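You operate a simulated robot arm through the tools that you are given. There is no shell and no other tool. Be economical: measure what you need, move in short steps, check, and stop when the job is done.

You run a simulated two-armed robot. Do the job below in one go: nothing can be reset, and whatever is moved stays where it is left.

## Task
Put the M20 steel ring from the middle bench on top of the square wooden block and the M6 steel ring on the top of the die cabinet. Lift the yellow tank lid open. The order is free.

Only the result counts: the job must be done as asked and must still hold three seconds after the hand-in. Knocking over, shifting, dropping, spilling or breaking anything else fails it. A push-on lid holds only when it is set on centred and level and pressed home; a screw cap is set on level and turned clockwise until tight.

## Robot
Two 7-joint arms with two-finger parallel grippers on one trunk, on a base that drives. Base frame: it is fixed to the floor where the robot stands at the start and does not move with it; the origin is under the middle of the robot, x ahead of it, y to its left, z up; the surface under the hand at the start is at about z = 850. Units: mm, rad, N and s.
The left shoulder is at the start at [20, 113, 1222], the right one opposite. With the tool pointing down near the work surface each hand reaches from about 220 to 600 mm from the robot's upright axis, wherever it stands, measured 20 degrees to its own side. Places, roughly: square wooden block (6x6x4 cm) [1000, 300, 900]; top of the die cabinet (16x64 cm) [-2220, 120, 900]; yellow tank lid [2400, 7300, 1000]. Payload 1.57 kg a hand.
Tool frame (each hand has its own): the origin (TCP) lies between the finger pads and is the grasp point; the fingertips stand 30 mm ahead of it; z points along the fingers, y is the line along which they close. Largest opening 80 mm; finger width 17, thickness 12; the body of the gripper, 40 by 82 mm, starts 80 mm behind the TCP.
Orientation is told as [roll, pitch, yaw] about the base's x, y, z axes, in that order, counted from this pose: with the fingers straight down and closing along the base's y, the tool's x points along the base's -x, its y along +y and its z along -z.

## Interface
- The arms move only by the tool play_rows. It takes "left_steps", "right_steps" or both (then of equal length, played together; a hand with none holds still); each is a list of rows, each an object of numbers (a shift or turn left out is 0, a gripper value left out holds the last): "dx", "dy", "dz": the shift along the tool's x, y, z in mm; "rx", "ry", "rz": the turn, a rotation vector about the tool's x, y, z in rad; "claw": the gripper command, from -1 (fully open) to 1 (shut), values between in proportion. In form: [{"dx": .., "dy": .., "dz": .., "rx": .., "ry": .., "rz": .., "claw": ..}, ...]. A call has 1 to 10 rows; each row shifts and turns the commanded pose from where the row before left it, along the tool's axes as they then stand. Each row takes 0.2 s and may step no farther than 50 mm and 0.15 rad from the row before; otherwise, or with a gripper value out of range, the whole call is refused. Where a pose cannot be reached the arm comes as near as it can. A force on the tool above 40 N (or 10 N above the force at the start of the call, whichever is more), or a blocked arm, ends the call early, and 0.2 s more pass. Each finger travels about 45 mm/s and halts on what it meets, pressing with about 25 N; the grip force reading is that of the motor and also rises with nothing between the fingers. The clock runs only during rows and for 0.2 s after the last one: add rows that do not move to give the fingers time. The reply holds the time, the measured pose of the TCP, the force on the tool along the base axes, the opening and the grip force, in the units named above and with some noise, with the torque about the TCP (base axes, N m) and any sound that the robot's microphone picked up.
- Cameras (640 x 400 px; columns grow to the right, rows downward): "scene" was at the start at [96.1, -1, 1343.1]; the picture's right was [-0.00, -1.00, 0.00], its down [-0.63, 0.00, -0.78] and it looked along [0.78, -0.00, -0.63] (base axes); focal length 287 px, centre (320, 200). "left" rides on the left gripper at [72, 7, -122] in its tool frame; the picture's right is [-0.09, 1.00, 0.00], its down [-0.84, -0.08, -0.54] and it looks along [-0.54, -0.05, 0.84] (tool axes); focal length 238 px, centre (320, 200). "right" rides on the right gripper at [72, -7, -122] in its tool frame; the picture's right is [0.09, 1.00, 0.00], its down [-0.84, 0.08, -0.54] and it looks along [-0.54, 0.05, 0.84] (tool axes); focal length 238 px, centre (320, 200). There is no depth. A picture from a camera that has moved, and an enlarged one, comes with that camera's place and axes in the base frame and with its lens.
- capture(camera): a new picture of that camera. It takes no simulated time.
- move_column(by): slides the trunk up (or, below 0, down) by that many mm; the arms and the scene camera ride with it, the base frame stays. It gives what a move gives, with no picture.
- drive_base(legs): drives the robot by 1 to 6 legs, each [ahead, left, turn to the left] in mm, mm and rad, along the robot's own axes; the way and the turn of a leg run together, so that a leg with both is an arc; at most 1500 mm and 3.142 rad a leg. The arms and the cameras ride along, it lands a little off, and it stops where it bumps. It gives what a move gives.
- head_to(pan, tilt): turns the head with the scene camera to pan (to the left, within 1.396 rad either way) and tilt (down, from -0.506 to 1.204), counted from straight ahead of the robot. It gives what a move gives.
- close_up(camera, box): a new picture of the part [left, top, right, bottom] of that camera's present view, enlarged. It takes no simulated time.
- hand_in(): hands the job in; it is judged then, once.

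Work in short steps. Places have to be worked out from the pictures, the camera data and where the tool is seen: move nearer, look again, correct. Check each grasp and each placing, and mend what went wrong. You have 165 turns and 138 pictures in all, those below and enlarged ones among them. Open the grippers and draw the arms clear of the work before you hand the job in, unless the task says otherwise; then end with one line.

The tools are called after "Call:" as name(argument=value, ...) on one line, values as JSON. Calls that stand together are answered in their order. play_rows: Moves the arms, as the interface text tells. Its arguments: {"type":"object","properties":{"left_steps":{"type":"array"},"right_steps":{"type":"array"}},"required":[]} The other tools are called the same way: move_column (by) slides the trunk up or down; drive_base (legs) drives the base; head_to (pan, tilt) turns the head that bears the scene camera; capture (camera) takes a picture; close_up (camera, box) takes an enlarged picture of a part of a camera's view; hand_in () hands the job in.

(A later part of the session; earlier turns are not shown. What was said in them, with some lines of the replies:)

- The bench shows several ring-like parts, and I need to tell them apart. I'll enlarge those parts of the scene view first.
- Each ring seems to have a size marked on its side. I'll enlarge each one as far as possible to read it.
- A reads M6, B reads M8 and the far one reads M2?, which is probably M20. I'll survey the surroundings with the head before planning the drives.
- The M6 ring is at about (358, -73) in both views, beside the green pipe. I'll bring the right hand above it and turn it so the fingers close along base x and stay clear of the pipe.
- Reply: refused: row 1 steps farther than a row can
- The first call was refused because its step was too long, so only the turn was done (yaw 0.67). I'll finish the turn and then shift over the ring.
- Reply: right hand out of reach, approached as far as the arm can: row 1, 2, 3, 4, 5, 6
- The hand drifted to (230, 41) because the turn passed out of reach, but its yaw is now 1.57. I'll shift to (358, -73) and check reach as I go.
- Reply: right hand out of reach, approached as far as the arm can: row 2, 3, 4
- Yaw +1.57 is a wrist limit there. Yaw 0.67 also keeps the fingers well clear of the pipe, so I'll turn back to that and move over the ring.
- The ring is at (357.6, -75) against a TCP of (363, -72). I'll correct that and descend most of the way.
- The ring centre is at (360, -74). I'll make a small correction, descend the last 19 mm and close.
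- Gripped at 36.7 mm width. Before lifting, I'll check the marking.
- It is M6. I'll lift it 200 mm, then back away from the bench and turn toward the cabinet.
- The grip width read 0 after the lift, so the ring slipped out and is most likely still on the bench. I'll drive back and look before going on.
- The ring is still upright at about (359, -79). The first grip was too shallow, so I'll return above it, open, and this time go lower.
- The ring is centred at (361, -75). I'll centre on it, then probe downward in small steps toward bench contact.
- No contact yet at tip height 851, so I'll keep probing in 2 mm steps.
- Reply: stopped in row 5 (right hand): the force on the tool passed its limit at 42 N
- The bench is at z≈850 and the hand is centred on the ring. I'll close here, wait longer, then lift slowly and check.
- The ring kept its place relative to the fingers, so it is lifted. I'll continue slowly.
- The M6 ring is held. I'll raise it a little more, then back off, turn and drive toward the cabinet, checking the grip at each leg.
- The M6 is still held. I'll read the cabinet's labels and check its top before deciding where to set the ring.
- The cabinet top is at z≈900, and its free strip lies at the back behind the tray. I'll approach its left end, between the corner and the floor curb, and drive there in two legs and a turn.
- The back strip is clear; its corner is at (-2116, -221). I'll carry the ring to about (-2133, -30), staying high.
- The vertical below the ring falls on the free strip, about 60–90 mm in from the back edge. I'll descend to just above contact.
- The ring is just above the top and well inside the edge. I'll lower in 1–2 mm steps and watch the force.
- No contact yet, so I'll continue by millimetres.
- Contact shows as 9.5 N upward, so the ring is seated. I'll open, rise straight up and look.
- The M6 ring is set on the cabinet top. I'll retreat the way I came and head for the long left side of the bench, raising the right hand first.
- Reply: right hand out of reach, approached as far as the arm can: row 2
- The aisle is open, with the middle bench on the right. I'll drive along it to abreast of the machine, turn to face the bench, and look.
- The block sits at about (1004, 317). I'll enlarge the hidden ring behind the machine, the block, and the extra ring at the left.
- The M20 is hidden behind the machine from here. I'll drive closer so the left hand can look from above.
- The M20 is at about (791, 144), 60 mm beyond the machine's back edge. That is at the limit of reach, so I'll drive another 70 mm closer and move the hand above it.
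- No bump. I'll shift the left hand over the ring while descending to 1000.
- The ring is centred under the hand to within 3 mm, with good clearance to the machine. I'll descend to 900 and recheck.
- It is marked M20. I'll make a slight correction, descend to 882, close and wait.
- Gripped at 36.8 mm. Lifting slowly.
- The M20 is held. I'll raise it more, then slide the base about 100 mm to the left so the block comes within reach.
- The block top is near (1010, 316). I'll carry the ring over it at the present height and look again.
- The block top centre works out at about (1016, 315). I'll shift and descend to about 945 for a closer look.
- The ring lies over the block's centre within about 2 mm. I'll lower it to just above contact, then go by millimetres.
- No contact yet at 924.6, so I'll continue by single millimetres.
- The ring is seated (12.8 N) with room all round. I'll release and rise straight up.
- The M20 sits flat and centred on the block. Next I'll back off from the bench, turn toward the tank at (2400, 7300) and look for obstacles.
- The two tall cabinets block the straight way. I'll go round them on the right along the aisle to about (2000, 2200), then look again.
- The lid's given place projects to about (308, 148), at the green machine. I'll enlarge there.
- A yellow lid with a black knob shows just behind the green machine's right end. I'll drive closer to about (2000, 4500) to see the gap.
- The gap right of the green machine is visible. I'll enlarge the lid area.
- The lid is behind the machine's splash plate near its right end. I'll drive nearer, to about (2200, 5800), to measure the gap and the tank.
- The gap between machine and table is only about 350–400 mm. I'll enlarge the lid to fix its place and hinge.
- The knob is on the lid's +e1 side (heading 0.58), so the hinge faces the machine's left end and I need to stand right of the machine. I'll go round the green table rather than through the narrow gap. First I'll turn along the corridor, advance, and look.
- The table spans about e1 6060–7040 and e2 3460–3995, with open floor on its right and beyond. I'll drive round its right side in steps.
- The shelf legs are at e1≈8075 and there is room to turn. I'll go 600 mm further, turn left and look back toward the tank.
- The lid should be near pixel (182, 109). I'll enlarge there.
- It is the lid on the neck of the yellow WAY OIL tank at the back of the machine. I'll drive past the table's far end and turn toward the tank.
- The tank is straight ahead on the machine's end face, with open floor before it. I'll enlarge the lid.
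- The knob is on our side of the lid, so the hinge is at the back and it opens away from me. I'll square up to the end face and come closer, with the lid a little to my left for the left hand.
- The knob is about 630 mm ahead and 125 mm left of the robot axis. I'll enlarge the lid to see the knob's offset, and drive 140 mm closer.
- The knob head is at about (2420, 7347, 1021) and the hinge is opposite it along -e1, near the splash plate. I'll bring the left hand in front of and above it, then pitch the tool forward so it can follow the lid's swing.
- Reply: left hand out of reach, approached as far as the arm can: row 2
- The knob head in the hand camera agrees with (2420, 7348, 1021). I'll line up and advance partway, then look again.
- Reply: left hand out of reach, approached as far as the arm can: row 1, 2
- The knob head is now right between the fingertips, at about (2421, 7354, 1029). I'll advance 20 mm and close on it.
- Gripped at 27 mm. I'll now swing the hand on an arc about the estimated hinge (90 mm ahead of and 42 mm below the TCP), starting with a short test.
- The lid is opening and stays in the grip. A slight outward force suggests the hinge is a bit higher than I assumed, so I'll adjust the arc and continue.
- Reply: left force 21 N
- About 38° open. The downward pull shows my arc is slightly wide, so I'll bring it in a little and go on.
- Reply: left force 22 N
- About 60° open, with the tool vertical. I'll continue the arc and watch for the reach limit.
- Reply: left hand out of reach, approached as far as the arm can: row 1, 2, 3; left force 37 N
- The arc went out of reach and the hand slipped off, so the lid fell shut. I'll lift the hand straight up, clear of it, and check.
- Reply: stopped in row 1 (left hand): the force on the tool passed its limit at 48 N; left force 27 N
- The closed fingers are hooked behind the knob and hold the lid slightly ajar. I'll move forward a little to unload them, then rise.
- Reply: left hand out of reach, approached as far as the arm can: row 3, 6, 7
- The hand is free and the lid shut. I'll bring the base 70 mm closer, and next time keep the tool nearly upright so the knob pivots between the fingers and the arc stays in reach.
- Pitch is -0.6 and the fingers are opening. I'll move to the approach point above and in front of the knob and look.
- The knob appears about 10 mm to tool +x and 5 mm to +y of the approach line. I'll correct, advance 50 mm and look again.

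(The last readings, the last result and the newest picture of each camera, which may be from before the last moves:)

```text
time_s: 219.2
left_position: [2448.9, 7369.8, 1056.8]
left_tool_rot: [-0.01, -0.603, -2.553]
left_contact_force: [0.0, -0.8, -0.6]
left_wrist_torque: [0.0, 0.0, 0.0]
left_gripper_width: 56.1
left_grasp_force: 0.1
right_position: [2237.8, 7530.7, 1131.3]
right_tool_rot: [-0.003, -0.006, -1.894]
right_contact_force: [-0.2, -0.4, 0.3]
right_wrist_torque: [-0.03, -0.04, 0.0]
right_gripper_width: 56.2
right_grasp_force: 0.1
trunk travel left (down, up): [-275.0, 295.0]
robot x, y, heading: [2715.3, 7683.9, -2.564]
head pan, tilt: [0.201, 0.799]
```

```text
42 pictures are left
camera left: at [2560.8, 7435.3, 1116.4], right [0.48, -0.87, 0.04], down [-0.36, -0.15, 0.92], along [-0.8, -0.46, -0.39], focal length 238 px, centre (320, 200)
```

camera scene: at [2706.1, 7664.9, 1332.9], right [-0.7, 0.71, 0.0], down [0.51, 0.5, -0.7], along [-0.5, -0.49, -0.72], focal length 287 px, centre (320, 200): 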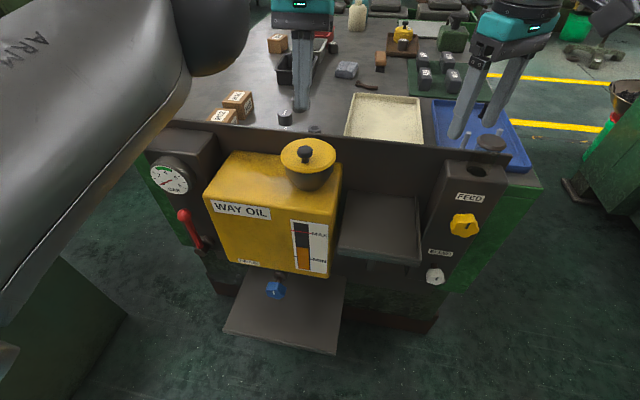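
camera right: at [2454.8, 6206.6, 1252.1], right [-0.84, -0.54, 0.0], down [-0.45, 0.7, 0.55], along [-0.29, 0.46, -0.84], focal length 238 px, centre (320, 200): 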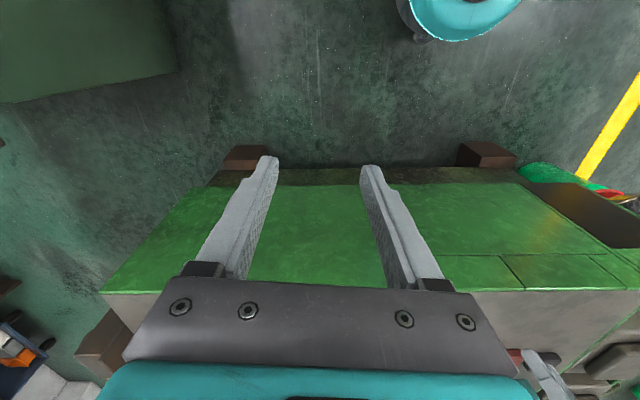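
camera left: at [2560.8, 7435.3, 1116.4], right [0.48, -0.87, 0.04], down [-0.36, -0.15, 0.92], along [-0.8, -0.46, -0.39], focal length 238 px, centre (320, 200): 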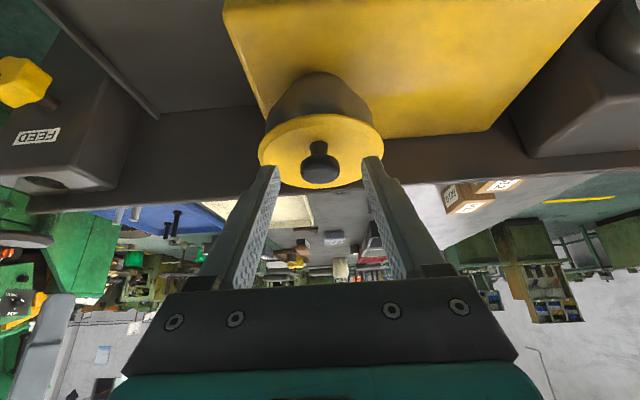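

The knob is centred, about 35 mm ahead of the TCP. I'll advance 22 mm and close.

Call:
play_rows(left_steps=[{"dz": 12}, {"dz": 10}, {}, {"claw": 1}, {"claw": 1}, {"claw": 1}, {"claw": 1}])

Call:
capture(camera="left")

```text
time_s: 220.8
left_position: [2439.3, 7362.9, 1039.7]
left_tool_rot: [-0.015, -0.611, -2.552]
left_contact_force: [-0.4, -1.8, 19.8]
left_wrist_torque: [-0.33, 0.29, -0.03]
left_gripper_width: 27.0
left_grasp_force: 34.7
right_position: [2237.6, 7530.5, 1131.9]
right_tool_rot: [-0.002, -0.007, -1.894]
right_contact_force: [-0.2, 0.4, -0.1]
right_wrist_torque: [0.01, 0.0, -0.03]
right_gripper_width: 55.8
right_grasp_force: 0.0
trunk travel left (down, up): [-275.0, 295.0]
robot x, y, heading: [2715.6, 7689.8, -2.559]
head pan, tilt: [0.201, 0.799]
```

```text
41 pictures are left
camera left: at [2550.6, 7428.4, 1099.5], right [0.48, -0.87, 0.04], down [-0.35, -0.15, 0.92], along [-0.8, -0.46, -0.38], focal length 238 px, centre (320, 200)
```

left: 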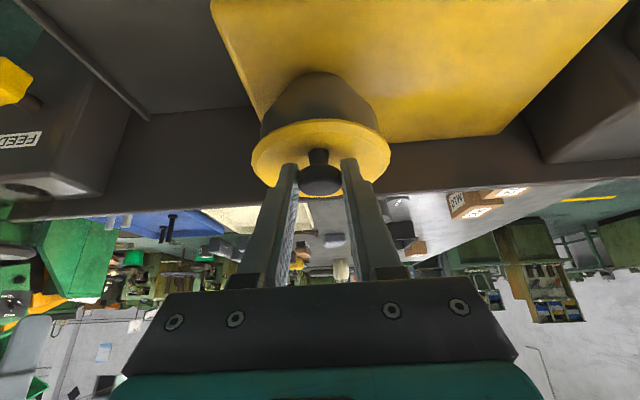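

Gripped again at 27 mm. I'll run the first half of the new arc, with the knob pivoting in the fingers, and check.

Call:
play_rows(left_steps=[{"dx": -9.7, "dz": -4.65, "ry": 0.0375}, {"dx": -9.7, "dz": -4.65, "ry": 0.0375}, {"dx": -10.35, "dz": -2.9, "ry": 0.0375}, {"dx": -10.35, "dz": -2.9, "ry": 0.0375}, {}])

Call:
capture(camera="left")

```text
time_s: 222.0
left_position: [2419.9, 7351.3, 1072.4]
left_tool_rot: [-0.01, -0.449, -2.559]
left_contact_force: [10.1, 15.1, -2.6]
left_wrist_torque: [0.68, -0.99, -0.08]
left_gripper_width: 27.0
left_grasp_force: 37.8
right_position: [2236.9, 7530.9, 1130.6]
right_tool_rot: [-0.001, -0.007, -1.894]
right_contact_force: [-0.3, 0.9, 0.8]
right_wrist_torque: [0.0, 0.02, 0.0]
right_gripper_width: 55.8
right_grasp_force: 0.0
trunk travel left (down, up): [-275.0, 295.0]
robot x, y, heading: [2713.7, 7690.3, -2.568]
head pan, tilt: [0.201, 0.799]
```

```text
40 pictures are left
camera left: at [2522.1, 7409.1, 1151.5], right [0.48, -0.88, 0.03], down [-0.47, -0.23, 0.85], along [-0.74, -0.42, -0.52], focal length 238 px, centre (320, 200)
```

left: 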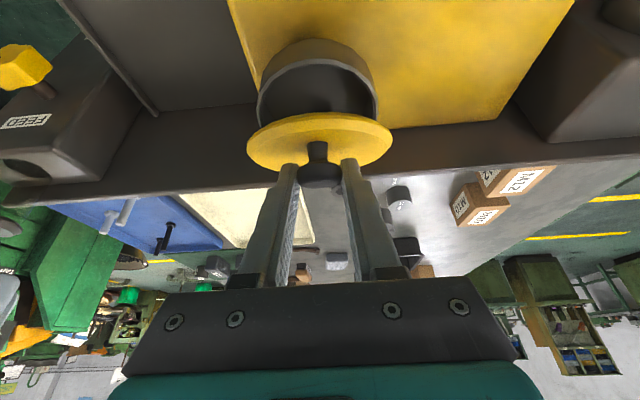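

The lid is near 30° and still held. I'll continue with a bit more tool rotation to ease the torque.

Call:
play_rows(left_steps=[{"dx": -10.8, "dz": -1.4, "ry": 0.06}, {"dx": -10.8, "dz": -1.2, "ry": 0.06}, {"dx": -10.7, "dz": 0, "ry": 0.05}, {"dx": -10.7, "dz": 0.7, "ry": 0.05}, {}])

Call:
capture(camera="left")

```text
time_s: 223.2
left_position: [2387.1, 7328.1, 1093.3]
left_tool_rot: [-0.011, -0.239, -2.557]
left_contact_force: [2.1, 7.8, 10.1]
left_wrist_torque: [0.26, -0.21, 0.08]
left_gripper_width: 24.7
left_grasp_force: 36.1
right_position: [2237.4, 7531.0, 1131.9]
right_tool_rot: [-0.002, -0.007, -1.894]
right_contact_force: [0.2, 0.0, -0.3]
right_wrist_torque: [-0.02, 0.03, 0.0]
right_gripper_width: 56.0
right_grasp_force: 0.0
trunk travel left (down, up): [-275.0, 295.0]
robot x, y, heading: [2713.8, 7692.9, -2.561]
head pan, tilt: [0.201, 0.799]
```

```text
39 pictures are left
camera left: at [2472.7, 7376.7, 1194.5], right [0.47, -0.88, 0.01], down [-0.61, -0.32, 0.72], along [-0.63, -0.35, -0.69], focal length 238 px, centre (320, 200)
```

left: 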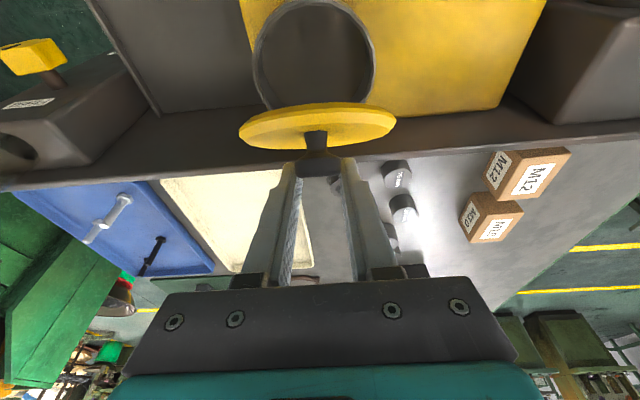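

About 50° open, but the knob is near the fingertips, so I'll bring the hand inward while going on along the arc.

Call:
play_rows(left_steps=[{"dx": -5, "dz": 4, "ry": 0.04}, {"dx": -7, "dz": 4, "ry": 0.04}, {"dx": -10, "dz": 2.5, "ry": 0.04}, {"dx": -10, "dz": 2, "ry": 0.04}, {}])

Call:
capture(camera="left")

```text
time_s: 224.4
left_position: [2357.2, 7306.6, 1082.0]
left_tool_rot: [-0.009, -0.071, -2.558]
left_contact_force: [-0.6, 0.4, 0.5]
left_wrist_torque: [0.02, 0.01, 0.01]
left_gripper_width: 0.1
left_grasp_force: 21.9
right_position: [2237.4, 7530.6, 1130.1]
right_tool_rot: [-0.002, -0.005, -1.892]
right_contact_force: [0.1, 0.0, -0.2]
right_wrist_torque: [-0.01, 0.0, -0.01]
right_gripper_width: 56.0
right_grasp_force: 0.0
trunk travel left (down, up): [-275.0, 295.0]
robot x, y, heading: [2712.9, 7685.3, -2.565]
head pan, tilt: [0.201, 0.799]
```

```text
38 pictures are left
camera left: at [2429.6, 7345.8, 1199.4], right [0.47, -0.88, 0.0], down [-0.7, -0.38, 0.6], along [-0.53, -0.28, -0.8], focal length 238 px, centre (320, 200)
```

left: 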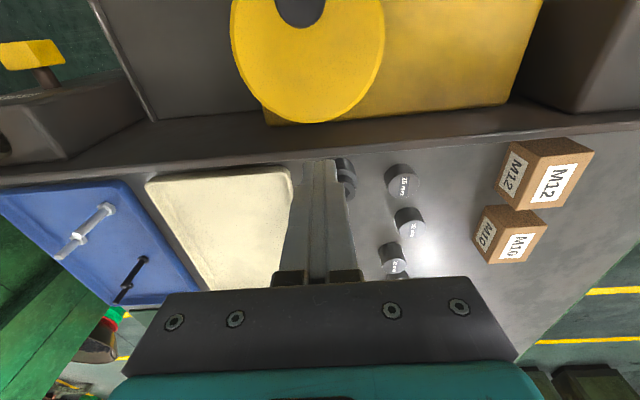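

It slipped again and the lid fell shut. Rigid following worked best, so I'll raise the trunk for more reach, take a deeper grip at a steeper pitch, follow rigidly first and pivot only at the end.

Call:
move_column(by=60)

Call:
play_rows(left_steps=[{"ry": -0.14, "claw": -0.4}, {"ry": -0.14}, {"ry": -0.14}, {"ry": -0.14}, {"ry": -0.14}, {"ry": -0.14}, {"ry": -0.09}, {}])

```text
time_s: 225.4
left_position: [2358.3, 7307.6, 1141.4]
left_tool_rot: [-0.008, -0.072, -2.558]
left_contact_force: [-0.5, 0.2, -0.2]
left_wrist_torque: [-0.01, 0.01, 0.0]
left_gripper_width: 0.0
left_grasp_force: 21.3
right_position: [2236.9, 7529.9, 1191.3]
right_tool_rot: [-0.002, -0.005, -1.895]
right_contact_force: [-0.1, -0.4, 0.2]
right_wrist_torque: [0.02, -0.01, 0.0]
right_gripper_width: 55.8
right_grasp_force: 0.0
trunk travel left (down, up): [-335.0, 235.0]
robot x, y, heading: [2712.6, 7693.7, -2.56]
head pan, tilt: [0.201, 0.799]
```

```text
time_s: 227.2
left_position: [2358.9, 7308.2, 1142.5]
left_tool_rot: [-0.019, -1.005, -2.545]
left_contact_force: [-0.1, -0.5, -0.4]
left_wrist_torque: [0.02, 0.0, 0.01]
left_gripper_width: 56.0
left_grasp_force: 0.0
right_position: [2236.8, 7529.6, 1190.3]
right_tool_rot: [-0.002, -0.004, -1.893]
right_contact_force: [0.6, -0.9, -0.1]
right_wrist_torque: [-0.05, -0.02, 0.04]
right_gripper_width: 55.8
right_grasp_force: 0.1
trunk travel left (down, up): [-335.0, 235.0]
robot x, y, heading: [2714.9, 7691.5, -2.562]
head pan, tilt: [0.201, 0.799]
```

Pitch is now 1.0. I'll retreat along the tool axis and come down in front of the knob.

Call:
play_rows(left_steps=[{"dz": -42}, {"dz": -43}, {"dx": 36}, {"dx": 36}, {"dx": 36}, {"dx": 35}, {}])

Call:
capture(camera="left")

```text
time_s: 228.8
left_position: [2451.1, 7384.6, 1062.5]
left_tool_rot: [-0.018, -1.005, -2.542]
left_contact_force: [0.1, 0.3, -0.3]
left_wrist_torque: [0.02, 0.0, -0.02]
left_gripper_width: 55.9
left_grasp_force: 0.1
left hand out of reach, approached as far as the arm can: row 4, 5, 6
right_position: [2238.6, 7526.9, 1191.3]
right_tool_rot: [-0.004, -0.005, -1.891]
right_contact_force: [0.4, 0.4, -0.7]
right_wrist_torque: [0.02, 0.04, 0.03]
right_gripper_width: 56.1
right_grasp_force: 0.0
trunk travel left (down, up): [-335.0, 235.0]
robot x, y, heading: [2709.4, 7689.5, -2.56]
head pan, tilt: [0.201, 0.799]
```

```text
37 pictures are left
camera left: at [2572.2, 7456.7, 1068.3], right [0.51, -0.86, 0.07], down [-0.03, 0.06, 1.0], along [-0.86, -0.51, 0.0], focal length 238 px, centre (320, 200)
```

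left: 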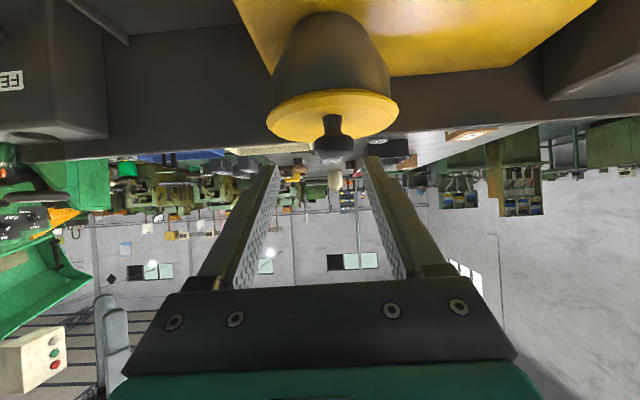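

The knob is about 12 mm in x, 12 mm in y and 41 mm ahead in the tool frame. I'll align and advance partway.

Call:
play_rows(left_steps=[{"dy": 6}, {"dy": 5.5}, {"dz": 12, "dx": 6}, {"dz": 8, "dx": 6}, {}])

Call:
capture(camera="left")

```text
time_s: 230.0
left_position: [2435.0, 7381.3, 1053.4]
left_tool_rot: [-0.011, -0.999, -2.545]
left_contact_force: [2.3, -2.5, 1.9]
left_wrist_torque: [-0.13, -0.06, 0.05]
left_gripper_width: 58.7
left_grasp_force: 1.2
left hand out of reach, approached as far as the arm can: row 1, 2, 3, 4
right_position: [2237.2, 7530.2, 1190.6]
right_tool_rot: [-0.003, -0.005, -1.893]
right_contact_force: [0.4, -0.3, -0.3]
right_wrist_torque: [0.01, -0.03, 0.02]
right_gripper_width: 55.9
right_grasp_force: 0.1
trunk travel left (down, up): [-335.0, 235.0]
robot x, y, heading: [2718.0, 7691.4, -2.562]
head pan, tilt: [0.201, 0.799]
```

```text
36 pictures are left
camera left: at [2555.9, 7453.6, 1057.9], right [0.51, -0.86, 0.07], down [-0.04, 0.06, 1.0], along [-0.86, -0.51, 0.0], focal length 238 px, centre (320, 200)
```

left: 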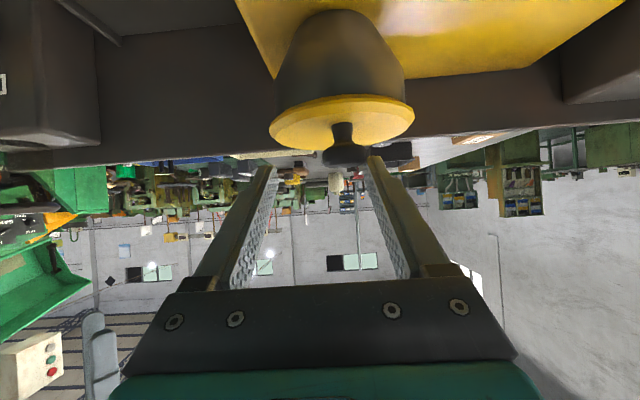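

One finger is touching the knob and the arm is folded to its limit. I'll retreat the hand and back the base 25 mm for room.

Call:
play_rows(left_steps=[{"dz": -15}, {"dz": -25}, {}])

Call:
drive_base(legs=[[-28, 0, 0]])

Call:
play_rows(left_steps=[{"dz": 15}, {"dz": 12, "dy": 5}, {"dx": 8, "dy": 5}, {}])

Call:
capture(camera="left")

```text
time_s: 230.8
left_position: [2446.0, 7398.2, 1063.9]
left_tool_rot: [-0.016, -1.004, -2.544]
left_contact_force: [-0.9, -0.2, -0.2]
left_wrist_torque: [-0.01, -0.01, 0.03]
left_gripper_width: 55.7
left_grasp_force: 0.0
left hand out of reach, approached as far as the arm can: row 2
right_position: [2237.2, 7530.0, 1190.2]
right_tool_rot: [-0.003, -0.006, -1.894]
right_contact_force: [-0.1, 0.2, -0.4]
right_wrist_torque: [0.01, -0.01, -0.01]
right_gripper_width: 56.2
right_grasp_force: 0.0
trunk travel left (down, up): [-335.0, 235.0]
robot x, y, heading: [2714.3, 7687.6, -2.57]
head pan, tilt: [0.201, 0.799]
```

```text
time_s: 231.6
left_position: [2470.1, 7414.6, 1065.1]
left_tool_rot: [-0.017, -1.004, -2.547]
left_contact_force: [-0.7, -1.0, -0.4]
left_wrist_torque: [0.01, -0.03, 0.0]
left_gripper_width: 55.8
left_grasp_force: 0.0
right_position: [2262.0, 7546.3, 1192.1]
right_tool_rot: [-0.002, -0.007, -1.893]
right_contact_force: [0.1, 0.2, -0.6]
right_wrist_torque: [-0.03, 0.04, 0.01]
right_gripper_width: 56.0
right_grasp_force: 0.0
trunk travel left (down, up): [-335.0, 235.0]
robot x, y, heading: [2741.6, 7701.4, -2.561]
head pan, tilt: [0.201, 0.799]
```

```text
time_s: 232.6
left_position: [2456.1, 7400.6, 1046.2]
left_tool_rot: [-0.011, -1.001, -2.546]
left_contact_force: [0.0, 1.3, -0.2]
left_wrist_torque: [0.04, -0.01, 0.01]
left_gripper_width: 56.1
left_grasp_force: 0.0
left hand out of reach, approached as far as the arm can: row 3
right_position: [2260.6, 7545.4, 1190.2]
right_tool_rot: [-0.002, -0.004, -1.894]
right_contact_force: [0.3, -0.6, 0.9]
right_wrist_torque: [0.0, 0.0, 0.01]
right_gripper_width: 56.1
right_grasp_force: 0.2
trunk travel left (down, up): [-335.0, 235.0]
robot x, y, heading: [2738.7, 7703.1, -2.563]
head pan, tilt: [0.201, 0.799]
```

```text
35 pictures are left
camera left: at [2577.4, 7472.6, 1052.0], right [0.51, -0.86, 0.07], down [-0.04, 0.06, 1.0], along [-0.86, -0.51, 0.0], focal length 238 px, centre (320, 200)
```

left: 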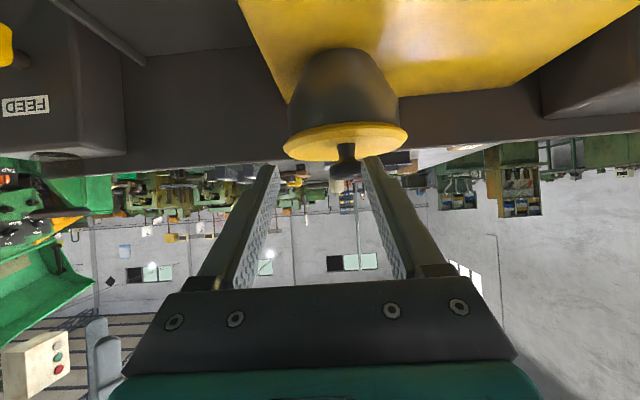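

The knob now lies about 20 mm toward tool +y, with height nearly right. I'll shift sideways and check it actually moves.

Call:
play_rows(left_steps=[{"dx": -5, "dy": 5}, {"dy": 8}, {"dy": 7}, {}])

Call:
capture(camera="left")

```text
time_s: 233.6
left_position: [2457.2, 7389.3, 1057.9]
left_tool_rot: [-0.011, -1.0, -2.547]
left_contact_force: [0.0, -0.2, 0.4]
left_wrist_torque: [0.01, 0.04, 0.01]
left_gripper_width: 56.1
left_grasp_force: 0.1
left hand out of reach, approached as far as the arm can: row 2, 3
right_position: [2260.2, 7544.0, 1191.2]
right_tool_rot: [-0.002, -0.005, -1.893]
right_contact_force: [-0.2, -0.9, 0.4]
right_wrist_torque: [0.0, -0.01, 0.01]
right_gripper_width: 56.1
right_grasp_force: 0.0
trunk travel left (down, up): [-335.0, 235.0]
robot x, y, heading: [2737.5, 7708.7, -2.562]
head pan, tilt: [0.201, 0.799]
```

```text
34 pictures are left
camera left: at [2579.0, 7463.0, 1063.8], right [0.51, -0.86, 0.07], down [-0.04, 0.06, 1.0], along [-0.86, -0.51, 0.0], focal length 238 px, centre (320, 200)
```

left: 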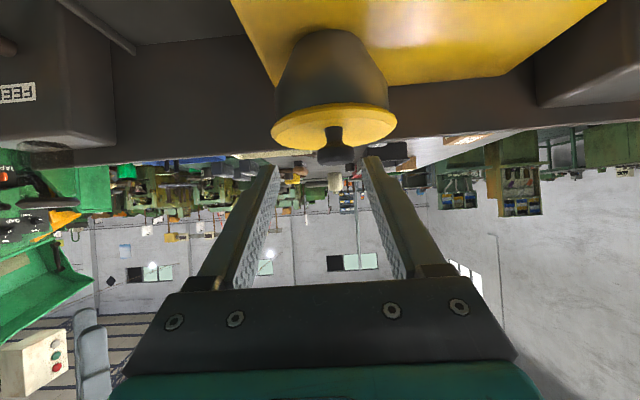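

Near this posture the arm is at its limit, and gripping the knob keeps costing reach. A push works better: put the closed fingertips under the front rim, lift, then push the lid over from its underside. I'll enlarge this level view to measure the rim height.

Call:
close_up(camera="left", box=[260, 20, 410, 180])

```text
2.50 times, centred on (335, 100) of left
camera zoom: at [2579.0, 7463.0, 1063.8], right [0.51, -0.86, 0.07], down [-0.04, 0.06, 1.0], along [-0.86, -0.51, 0.0], focal length 596 px, centre (282, 450)
```

zoom: 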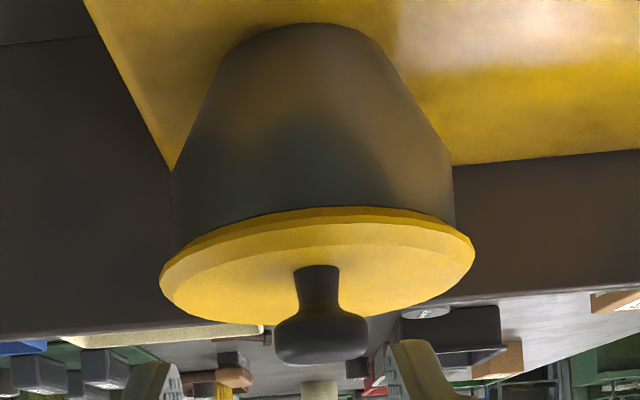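

The rim bottom is at about z 1003 and its front at e1≈6100, with the hinge near e1≈5992. I'll retreat, set the pitch to 0.7, close the fingers, and place the tips in front of and just below the rim.

Call:
play_rows(left_steps=[{"dz": -15}, {"dz": -15}, {"ry": 0.15, "claw": 1}, {"ry": 0.15}, {"dx": 12, "dy": 4, "dz": 9}, {"dx": 13, "dy": 4, "dz": 9}, {"dx": 13, "dz": 9}, {"dx": 13, "dz": 10}, {}])

Call:
capture(camera="left")

Call:
capture(camera="scene")

```text
time_s: 235.6
left_position: [2487.2, 7402.5, 1008.6]
left_tool_rot: [-0.011, -0.706, -2.552]
left_contact_force: [0.5, 0.4, -0.8]
left_wrist_torque: [0.01, 0.02, 0.03]
left_gripper_width: 0.0
left_grasp_force: 21.2
left hand out of reach, approached as far as the arm can: row 2
right_position: [2261.3, 7545.6, 1191.2]
right_tool_rot: [-0.002, -0.007, -1.894]
right_contact_force: [0.1, 0.2, -0.2]
right_wrist_torque: [0.02, 0.0, 0.03]
right_gripper_width: 56.1
right_grasp_force: 0.0
trunk travel left (down, up): [-335.0, 235.0]
robot x, y, heading: [2741.2, 7707.5, -2.562]
head pan, tilt: [0.201, 0.799]
```

```text
32 pictures are left
camera left: at [2602.0, 7470.2, 1055.3], right [0.49, -0.87, 0.05], down [-0.28, -0.1, 0.96], along [-0.83, -0.48, -0.29], focal length 238 px, centre (320, 200)
```

left: 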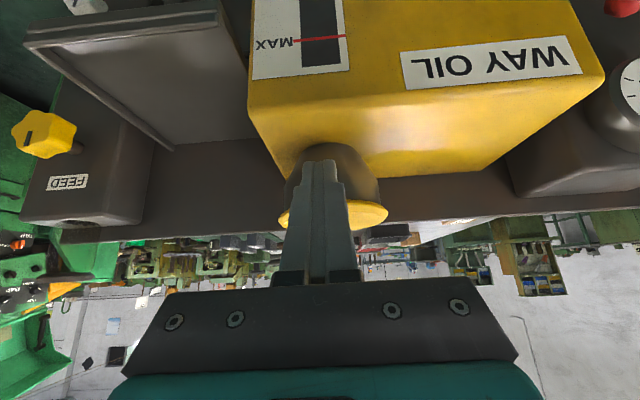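

```text
31 pictures are left
camera scene: at [2672.2, 7643.0, 1393.0], right [-0.7, 0.71, 0.0], down [0.51, 0.5, -0.7], along [-0.5, -0.49, -0.72], focal length 287 px, centre (320, 200)
```

scene: 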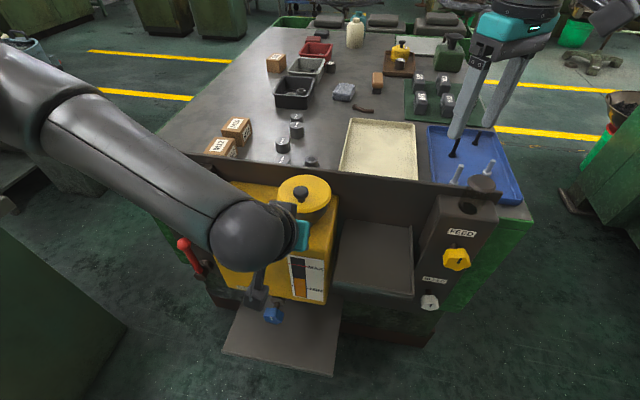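

The finger stands in front of the rim, about 12 mm below it and slightly to one side. I'll shift 8 mm sideways, raise 4 mm, and advance gently toward contact.

Call:
play_rows(left_steps=[{"dx": -2.6, "dy": 4, "dz": -3.1}, {"dy": 4}, {"dx": -4.6, "dz": 3.9}, {"dx": -4.6, "dz": 3.9}, {"dx": -1.5, "dz": 1.3}, {}])

Call:
close_up(camera="left", box=[260, 120, 420, 240])

```text
time_s: 237.0
left_position: [2479.7, 7385.2, 1013.0]
left_tool_rot: [-0.01, -0.704, -2.552]
left_contact_force: [-0.6, -0.8, 0.1]
left_wrist_torque: [-0.04, 0.02, -0.05]
left_gripper_width: 0.0
left_grasp_force: 20.7
right_position: [2260.9, 7545.3, 1191.2]
right_tool_rot: [-0.003, -0.005, -1.893]
right_contact_force: [0.1, -0.6, 0.0]
right_wrist_torque: [0.01, -0.02, 0.01]
right_gripper_width: 56.2
right_grasp_force: 0.1
trunk travel left (down, up): [-335.0, 235.0]
robot x, y, heading: [2740.4, 7706.5, -2.56]
head pan, tilt: [0.201, 0.799]
```

```text
3.33 times, centred on (340, 180) of left
camera zoom: at [2594.6, 7454.8, 1060.1], right [0.49, -0.87, 0.05], down [-0.28, -0.1, 0.96], along [-0.83, -0.48, -0.29], focal length 794 px, centre (253, 267)
```

zoom: 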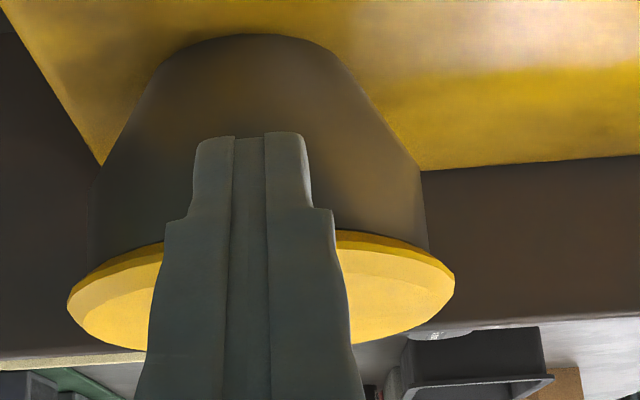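

The finger is now laterally centred and about to meet the rim. I'll continue forward by small steps until it touches.

Call:
play_rows(left_steps=[{"dx": -1.5, "dz": 1.3}, {"dx": -1.5, "dz": 1.3}, {"dx": -1.5, "dz": 1.3}, {}])

```text
time_s: 238.0
left_position: [2475.4, 7383.7, 1012.0]
left_tool_rot: [-0.011, -0.703, -2.551]
left_contact_force: [0.2, 0.6, 0.2]
left_wrist_torque: [-0.03, 0.01, 0.0]
left_gripper_width: 0.1
left_grasp_force: 21.4
right_position: [2260.5, 7544.4, 1189.4]
right_tool_rot: [-0.001, -0.005, -1.895]
right_contact_force: [0.0, -0.3, -0.4]
right_wrist_torque: [0.0, 0.0, -0.01]
right_gripper_width: 56.0
right_grasp_force: 0.1
trunk travel left (down, up): [-335.0, 235.0]
robot x, y, heading: [2737.6, 7707.3, -2.564]
head pan, tilt: [0.201, 0.799]
```

No contact yet, so I'll continue.

Call:
play_rows(left_steps=[{"dx": -1.5, "dz": 1.3}, {"dx": -1.5, "dz": 1.3}, {"dx": -1.5, "dz": 1.3}, {"dx": -1.5, "dz": 1.3}, {}])

```text
time_s: 239.2
left_position: [2474.0, 7382.6, 1012.5]
left_tool_rot: [-0.011, -0.704, -2.552]
left_contact_force: [29.2, 13.0, 16.3]
left_wrist_torque: [-0.11, -0.21, 0.15]
left_gripper_width: 0.0
left_grasp_force: 21.1
right_position: [2264.9, 7546.3, 1193.3]
right_tool_rot: [-0.005, -0.009, -1.893]
right_contact_force: [0.4, -0.6, -0.1]
right_wrist_torque: [0.01, 0.03, 0.0]
right_gripper_width: 55.9
right_grasp_force: 0.0
trunk travel left (down, up): [-335.0, 235.0]
robot x, y, heading: [2738.4, 7704.0, -2.557]
head pan, tilt: [0.201, 0.799]
```

The tip has met the neck under the rim. I'll ease back 3 mm and raise, following the rim's arc, then look.

Call:
play_rows(left_steps=[{"dx": 2.3, "dz": -1.9}, {"dx": -3.2, "dz": -3.8}, {"dx": -3.2, "dz": -3.8}, {"dx": -3.2, "dz": -3.8}, {"dx": -3.2, "dz": -3.8}, {}])

Call:
capture(camera="left")

```text
time_s: 240.6
left_position: [2470.5, 7380.6, 1032.3]
left_tool_rot: [-0.011, -0.707, -2.55]
left_contact_force: [0.0, 1.4, -0.6]
left_wrist_torque: [0.06, -0.02, 0.0]
left_gripper_width: 0.0
left_grasp_force: 21.2
right_position: [2260.9, 7545.1, 1191.3]
right_tool_rot: [-0.001, -0.004, -1.894]
right_contact_force: [-0.4, -0.3, -0.3]
right_wrist_torque: [0.03, 0.0, -0.01]
right_gripper_width: 56.0
right_grasp_force: 0.2
trunk travel left (down, up): [-335.0, 235.0]
robot x, y, heading: [2739.4, 7708.6, -2.564]
head pan, tilt: [0.201, 0.799]
```

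```text
29 pictures are left
camera left: at [2586.3, 7448.5, 1079.1], right [0.49, -0.87, 0.05], down [-0.28, -0.1, 0.96], along [-0.83, -0.48, -0.29], focal length 238 px, centre (320, 200)
```

left: 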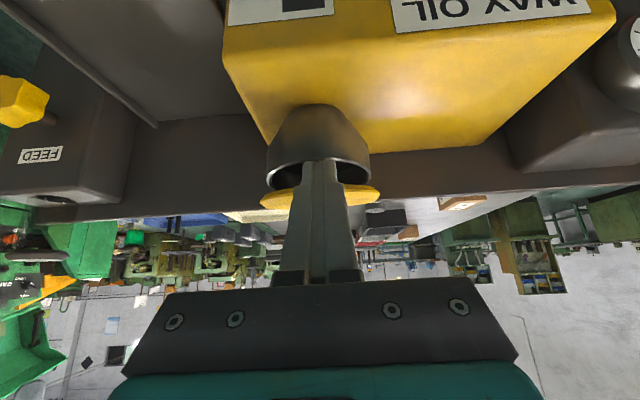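

The finger now holds the lid ajar from below. I'll follow the arc up and forward.

Call:
play_rows(left_steps=[{"dx": -8.9, "dz": -6}, {"dx": -8.9, "dz": -6}, {"dx": -10, "dz": -4.1}, {"dx": -10, "dz": -4.1}, {}])

Call:
capture(camera="left")

```text
time_s: 241.8
left_position: [2457.8, 7371.7, 1070.7]
left_tool_rot: [-0.011, -0.702, -2.551]
left_contact_force: [0.5, 0.6, -0.1]
left_wrist_torque: [0.01, -0.01, 0.02]
left_gripper_width: 0.0
left_grasp_force: 21.3
right_position: [2261.4, 7544.9, 1190.8]
right_tool_rot: [-0.003, -0.005, -1.894]
right_contact_force: [-0.8, 0.0, -0.2]
right_wrist_torque: [-0.01, 0.02, 0.02]
right_gripper_width: 56.0
right_grasp_force: 0.0
trunk travel left (down, up): [-335.0, 235.0]
robot x, y, heading: [2732.0, 7705.4, -2.562]
head pan, tilt: [0.201, 0.799]
```

```text
28 pictures are left
camera left: at [2573.1, 7438.9, 1118.2], right [0.49, -0.87, 0.05], down [-0.28, -0.1, 0.96], along [-0.83, -0.48, -0.29], focal length 238 px, centre (320, 200)
```

left: 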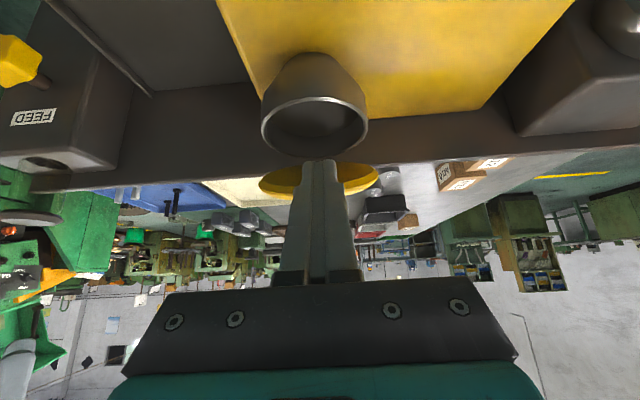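

The lid is about 35° open and resting on the finger. Continuing.

Call:
play_rows(left_steps=[{"dx": -9.5, "dz": -1.2}, {"dx": -9.5, "dz": -1.2}, {"dx": -9.5, "dz": -1.2}, {"dx": -10, "dz": 2.5}, {}])

Call:
capture(camera="left")

```text
time_s: 243.0
left_position: [2434.7, 7354.7, 1097.0]
left_tool_rot: [-0.011, -0.703, -2.552]
left_contact_force: [0.0, -0.8, 0.3]
left_wrist_torque: [0.02, 0.02, -0.01]
left_gripper_width: 0.0
left_grasp_force: 21.2
right_position: [2260.1, 7546.3, 1190.2]
right_tool_rot: [-0.001, -0.005, -1.894]
right_contact_force: [-0.2, 0.2, 0.7]
right_wrist_torque: [-0.03, -0.01, 0.02]
right_gripper_width: 56.1
right_grasp_force: 0.1
trunk travel left (down, up): [-335.0, 235.0]
robot x, y, heading: [2739.3, 7703.9, -2.564]
head pan, tilt: [0.201, 0.799]
```

```text
27 pictures are left
camera left: at [2550.2, 7423.0, 1144.9], right [0.49, -0.87, 0.05], down [-0.28, -0.1, 0.96], along [-0.83, -0.48, -0.29], focal length 238 px, centre (320, 200)
```

left: 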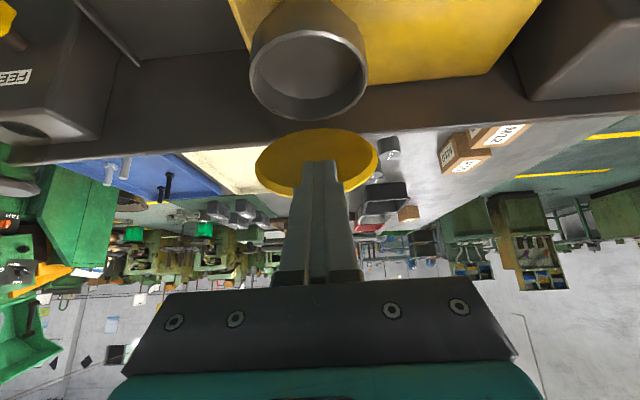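

About 55° open, and I can see the lid's underside against the fingertip. I'll push on forward past vertical.

Call:
play_rows(left_steps=[{"dx": -7.5, "dz": 3.2}, {"dx": -8, "dz": 3.5}, {"dx": -8, "dz": 3.5}, {"dx": -7, "dz": 5}, {"dx": -7, "dz": 5}, {}])

Call:
capture(camera="left")

```text
time_s: 244.4
left_position: [2399.2, 7332.2, 1107.0]
left_tool_rot: [-0.01, -0.703, -2.551]
left_contact_force: [-0.4, -0.2, 0.2]
left_wrist_torque: [-0.02, 0.0, -0.01]
left_gripper_width: 0.0
left_grasp_force: 21.2
right_position: [2261.3, 7544.7, 1190.5]
right_tool_rot: [-0.002, -0.005, -1.893]
right_contact_force: [0.8, -1.1, -0.4]
right_wrist_torque: [0.02, 0.02, 0.03]
right_gripper_width: 56.0
right_grasp_force: 0.0
trunk travel left (down, up): [-335.0, 235.0]
robot x, y, heading: [2736.7, 7704.9, -2.565]
head pan, tilt: [0.201, 0.799]
```

```text
26 pictures are left
camera left: at [2515.2, 7400.7, 1153.9], right [0.49, -0.87, 0.05], down [-0.28, -0.1, 0.96], along [-0.83, -0.48, -0.29], focal length 238 px, centre (320, 200)
```

left: 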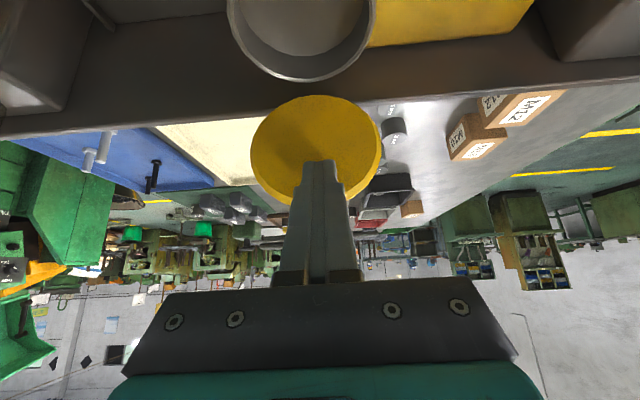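

Nearly vertical now. I'll push it on past vertical.

Call:
play_rows(left_steps=[{"dx": -6, "dz": 6}, {"dx": -6, "dz": 6}, {"dx": -4.5, "dz": 7}, {"dx": -4.5, "dz": 7}, {}])

Call:
capture(camera="left")

Call:
close_up(camera="scene", box=[220, 110, 400, 240])

```text
time_s: 245.6
left_position: [2371.4, 7314.7, 1099.1]
left_tool_rot: [-0.01, -0.705, -2.554]
left_contact_force: [-0.9, 0.0, -0.6]
left_wrist_torque: [-0.01, 0.04, -0.04]
left_gripper_width: 0.2
left_grasp_force: 20.8
right_position: [2261.2, 7544.9, 1190.9]
right_tool_rot: [-0.003, -0.004, -1.893]
right_contact_force: [0.3, 0.1, -0.2]
right_wrist_torque: [-0.01, -0.02, 0.01]
right_gripper_width: 56.3
right_grasp_force: 0.0
trunk travel left (down, up): [-335.0, 235.0]
robot x, y, heading: [2737.9, 7706.3, -2.561]
head pan, tilt: [0.201, 0.799]
```

```text
25 pictures are left
camera left: at [2487.0, 7383.3, 1147.5], right [0.49, -0.87, 0.05], down [-0.28, -0.1, 0.96], along [-0.83, -0.48, -0.29], focal length 238 px, centre (320, 200)
```

left: 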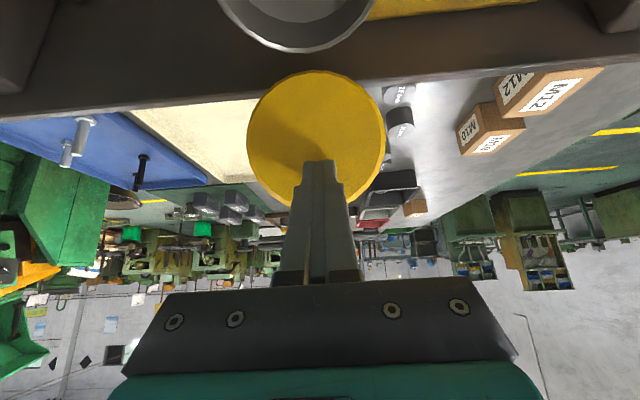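

```text
3.08 times, centred on (310, 175) of scene
camera zoom: at [2672.3, 7642.9, 1392.9], right [-0.7, 0.71, 0.0], down [0.51, 0.5, -0.7], along [-0.5, -0.49, -0.72], focal length 882 px, centre (351, 277)
```

zoom: 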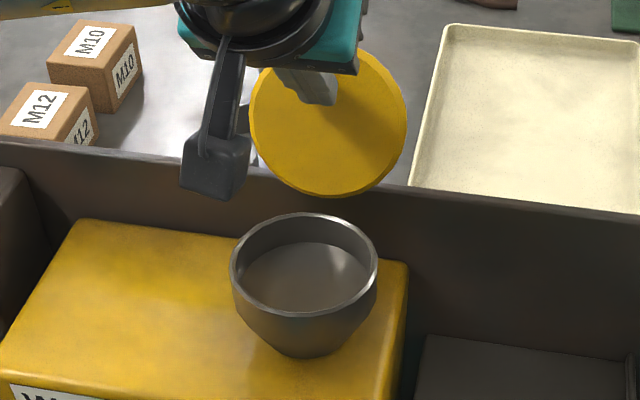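

The lid is past vertical (about 105°). I'll push gently a little more to feel for the stop.

Call:
play_rows(left_steps=[{"dx": -3, "dz": 5}, {"dx": -3, "dz": 5}, {"dx": -3, "dz": 5}, {}])

Call:
capture(camera="left")

```text
time_s: 246.3
left_position: [2369.7, 7313.5, 1099.4]
left_tool_rot: [-0.012, -0.701, -2.554]
left_contact_force: [24.4, 10.6, 15.5]
left_wrist_torque: [-0.14, -0.21, 0.04]
left_gripper_width: 0.1
left_grasp_force: 20.9
right_position: [2266.7, 7547.5, 1193.2]
right_tool_rot: [-0.004, -0.009, -1.891]
right_contact_force: [-0.2, 0.8, -0.9]
right_wrist_torque: [0.01, 0.0, -0.01]
right_gripper_width: 56.2
right_grasp_force: 0.1
trunk travel left (down, up): [-335.0, 235.0]
robot x, y, heading: [2740.2, 7705.9, -2.56]
head pan, tilt: [0.201, 0.799]
stopped in row 3 (left hand): the force on the tool passed its limit at 45 N (the readings are from after the stop); the commanded pose is now the measured one
```

```text
23 pictures are left
camera left: at [2484.6, 7381.1, 1146.7], right [0.49, -0.87, 0.05], down [-0.28, -0.1, 0.95], along [-0.83, -0.48, -0.29], focal length 238 px, centre (320, 200)
```

left: 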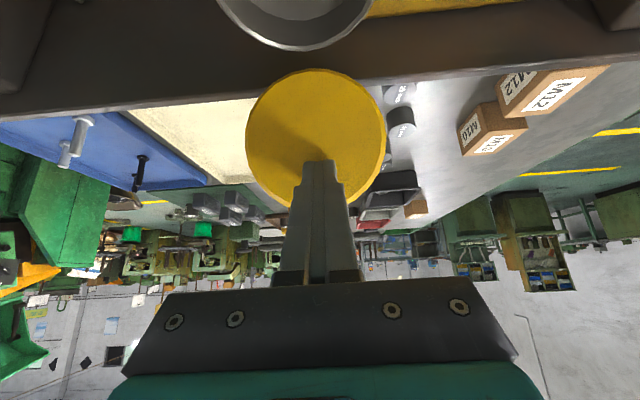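

The lid is against its stop, past vertical. I'll withdraw the finger straight back toward the robot and see whether it stays open.

Call:
play_rows(left_steps=[{"dx": 3.8, "dz": -3.2}, {"dx": 12, "dz": -15}, {"dx": 10, "dz": -20}, {"dz": -30}, {"dz": -30}, {}, {}])

Call:
capture(camera="left")

Call:
capture(camera="scene")

```text
time_s: 247.9
left_position: [2432.0, 7357.9, 1154.9]
left_tool_rot: [-0.011, -0.698, -2.554]
left_contact_force: [-0.8, -0.2, 0.2]
left_wrist_torque: [0.01, 0.01, -0.03]
left_gripper_width: 0.0
left_grasp_force: 21.3
right_position: [2260.8, 7545.9, 1190.7]
right_tool_rot: [-0.003, -0.004, -1.891]
right_contact_force: [-0.6, 0.2, -0.7]
right_wrist_torque: [-0.02, -0.03, 0.02]
right_gripper_width: 55.9
right_grasp_force: 0.0
trunk travel left (down, up): [-335.0, 235.0]
robot x, y, heading: [2734.9, 7705.6, -2.56]
head pan, tilt: [0.201, 0.799]
```

```text
22 pictures are left
camera left: at [2546.8, 7424.7, 1202.8], right [0.49, -0.87, 0.05], down [-0.28, -0.1, 0.95], along [-0.83, -0.48, -0.3], focal length 238 px, centre (320, 200)
```

left: 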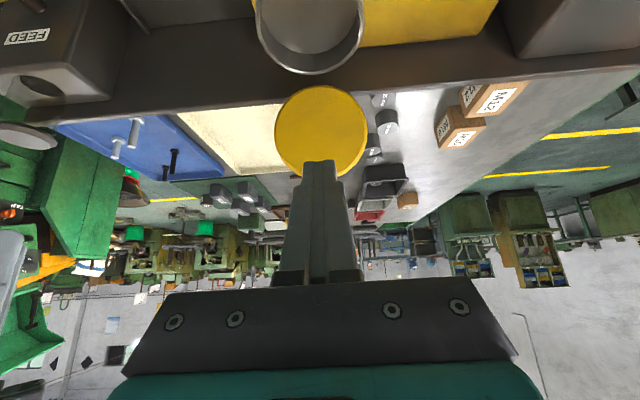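

```text
21 pictures are left
camera scene: at [2672.9, 7643.1, 1392.9], right [-0.7, 0.71, 0.0], down [0.51, 0.5, -0.7], along [-0.5, -0.49, -0.72], focal length 287 px, centre (320, 200)
```

scene: 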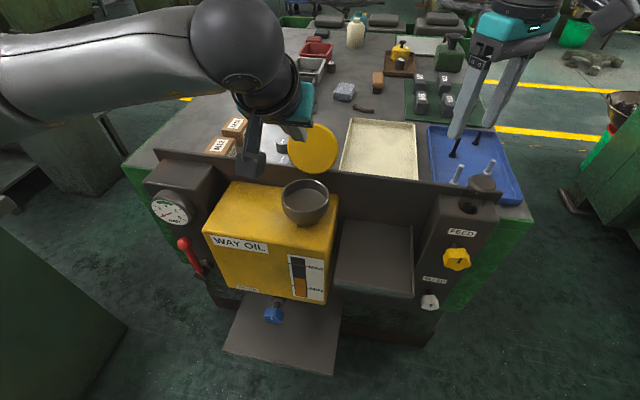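

The lid stays open on its own. I'll back the robot away, open the gripper and confirm.

Call:
drive_base(legs=[[-350, 0, 0]])

Call:
play_rows(left_steps=[{"claw": -1}, {}, {}, {}, {}, {}], right_steps=[{"claw": -1}, {}, {}, {}, {}, {}])

Call:
head_to(pan=0.15, tilt=0.55)

Call:
capture(camera="scene")

```text
time_s: 250.2
left_position: [2728.2, 7549.4, 1155.4]
left_tool_rot: [-0.011, -0.699, -2.552]
left_contact_force: [0.9, -0.2, 0.8]
left_wrist_torque: [-0.02, 0.02, 0.02]
left_gripper_width: 0.1
left_grasp_force: 21.6
right_position: [2559.8, 7738.7, 1188.9]
right_tool_rot: [-0.002, -0.007, -1.892]
right_contact_force: [-0.4, 1.0, 0.4]
right_wrist_torque: [-0.01, 0.02, 0.02]
right_gripper_width: 55.9
right_grasp_force: 0.0
trunk travel left (down, up): [-335.0, 235.0]
robot x, y, heading: [3035.1, 7899.4, -2.562]
head pan, tilt: [0.201, 0.799]
```

```text
time_s: 251.6
left_position: [2728.2, 7550.0, 1154.2]
left_tool_rot: [-0.011, -0.7, -2.552]
left_contact_force: [-0.4, 1.4, -0.1]
left_wrist_torque: [0.0, 0.0, 0.01]
left_gripper_width: 79.8
left_grasp_force: 0.1
right_position: [2557.9, 7739.4, 1190.8]
right_tool_rot: [-0.003, -0.006, -1.891]
right_contact_force: [-0.5, -0.5, 0.1]
right_wrist_torque: [-0.02, 0.02, 0.01]
right_gripper_width: 79.9
right_grasp_force: 0.0
trunk travel left (down, up): [-335.0, 235.0]
robot x, y, heading: [3036.4, 7895.6, -2.566]
head pan, tilt: [0.201, 0.799]
```

```text
time_s: 252.4
left_position: [2728.9, 7550.7, 1153.4]
left_tool_rot: [-0.011, -0.698, -2.552]
left_contact_force: [-0.1, 0.5, 0.0]
left_wrist_torque: [0.0, 0.0, 0.06]
left_gripper_width: 79.9
left_grasp_force: 0.1
right_position: [2557.6, 7738.9, 1190.0]
right_tool_rot: [-0.002, -0.005, -1.893]
right_contact_force: [-0.3, 0.7, -0.5]
right_wrist_torque: [0.01, -0.03, 0.03]
right_gripper_width: 80.0
right_grasp_force: 0.1
trunk travel left (down, up): [-335.0, 235.0]
robot x, y, heading: [3034.8, 7899.6, -2.561]
head pan, tilt: [0.15, 0.55]
```

```text
20 pictures are left
camera scene: at [2959.8, 7834.0, 1414.3], right [-0.67, 0.74, 0.0], down [0.39, 0.35, -0.85], along [-0.63, -0.57, -0.52], focal length 287 px, centre (320, 200)
```

scene: 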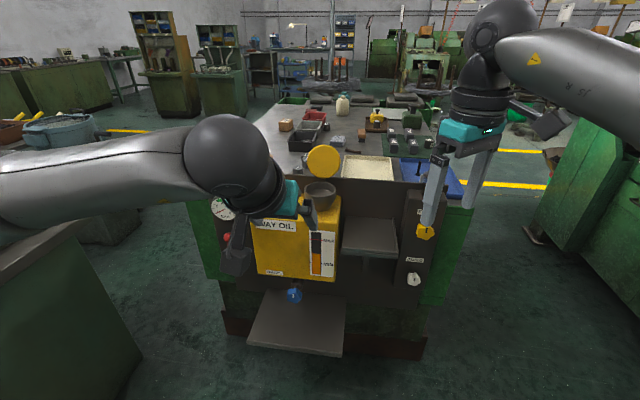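

The lid stands open on its own, both rings were set in place, and the grippers are open and clear. Handing in.

Call:
hand_in()

```text
The job is handed in.
```

The job is handed in: the M20 ring is on the square wooden block, the M6 ring is on the back strip of the die cabinet top, and the yellow WAY OIL tank lid stands open on its own.
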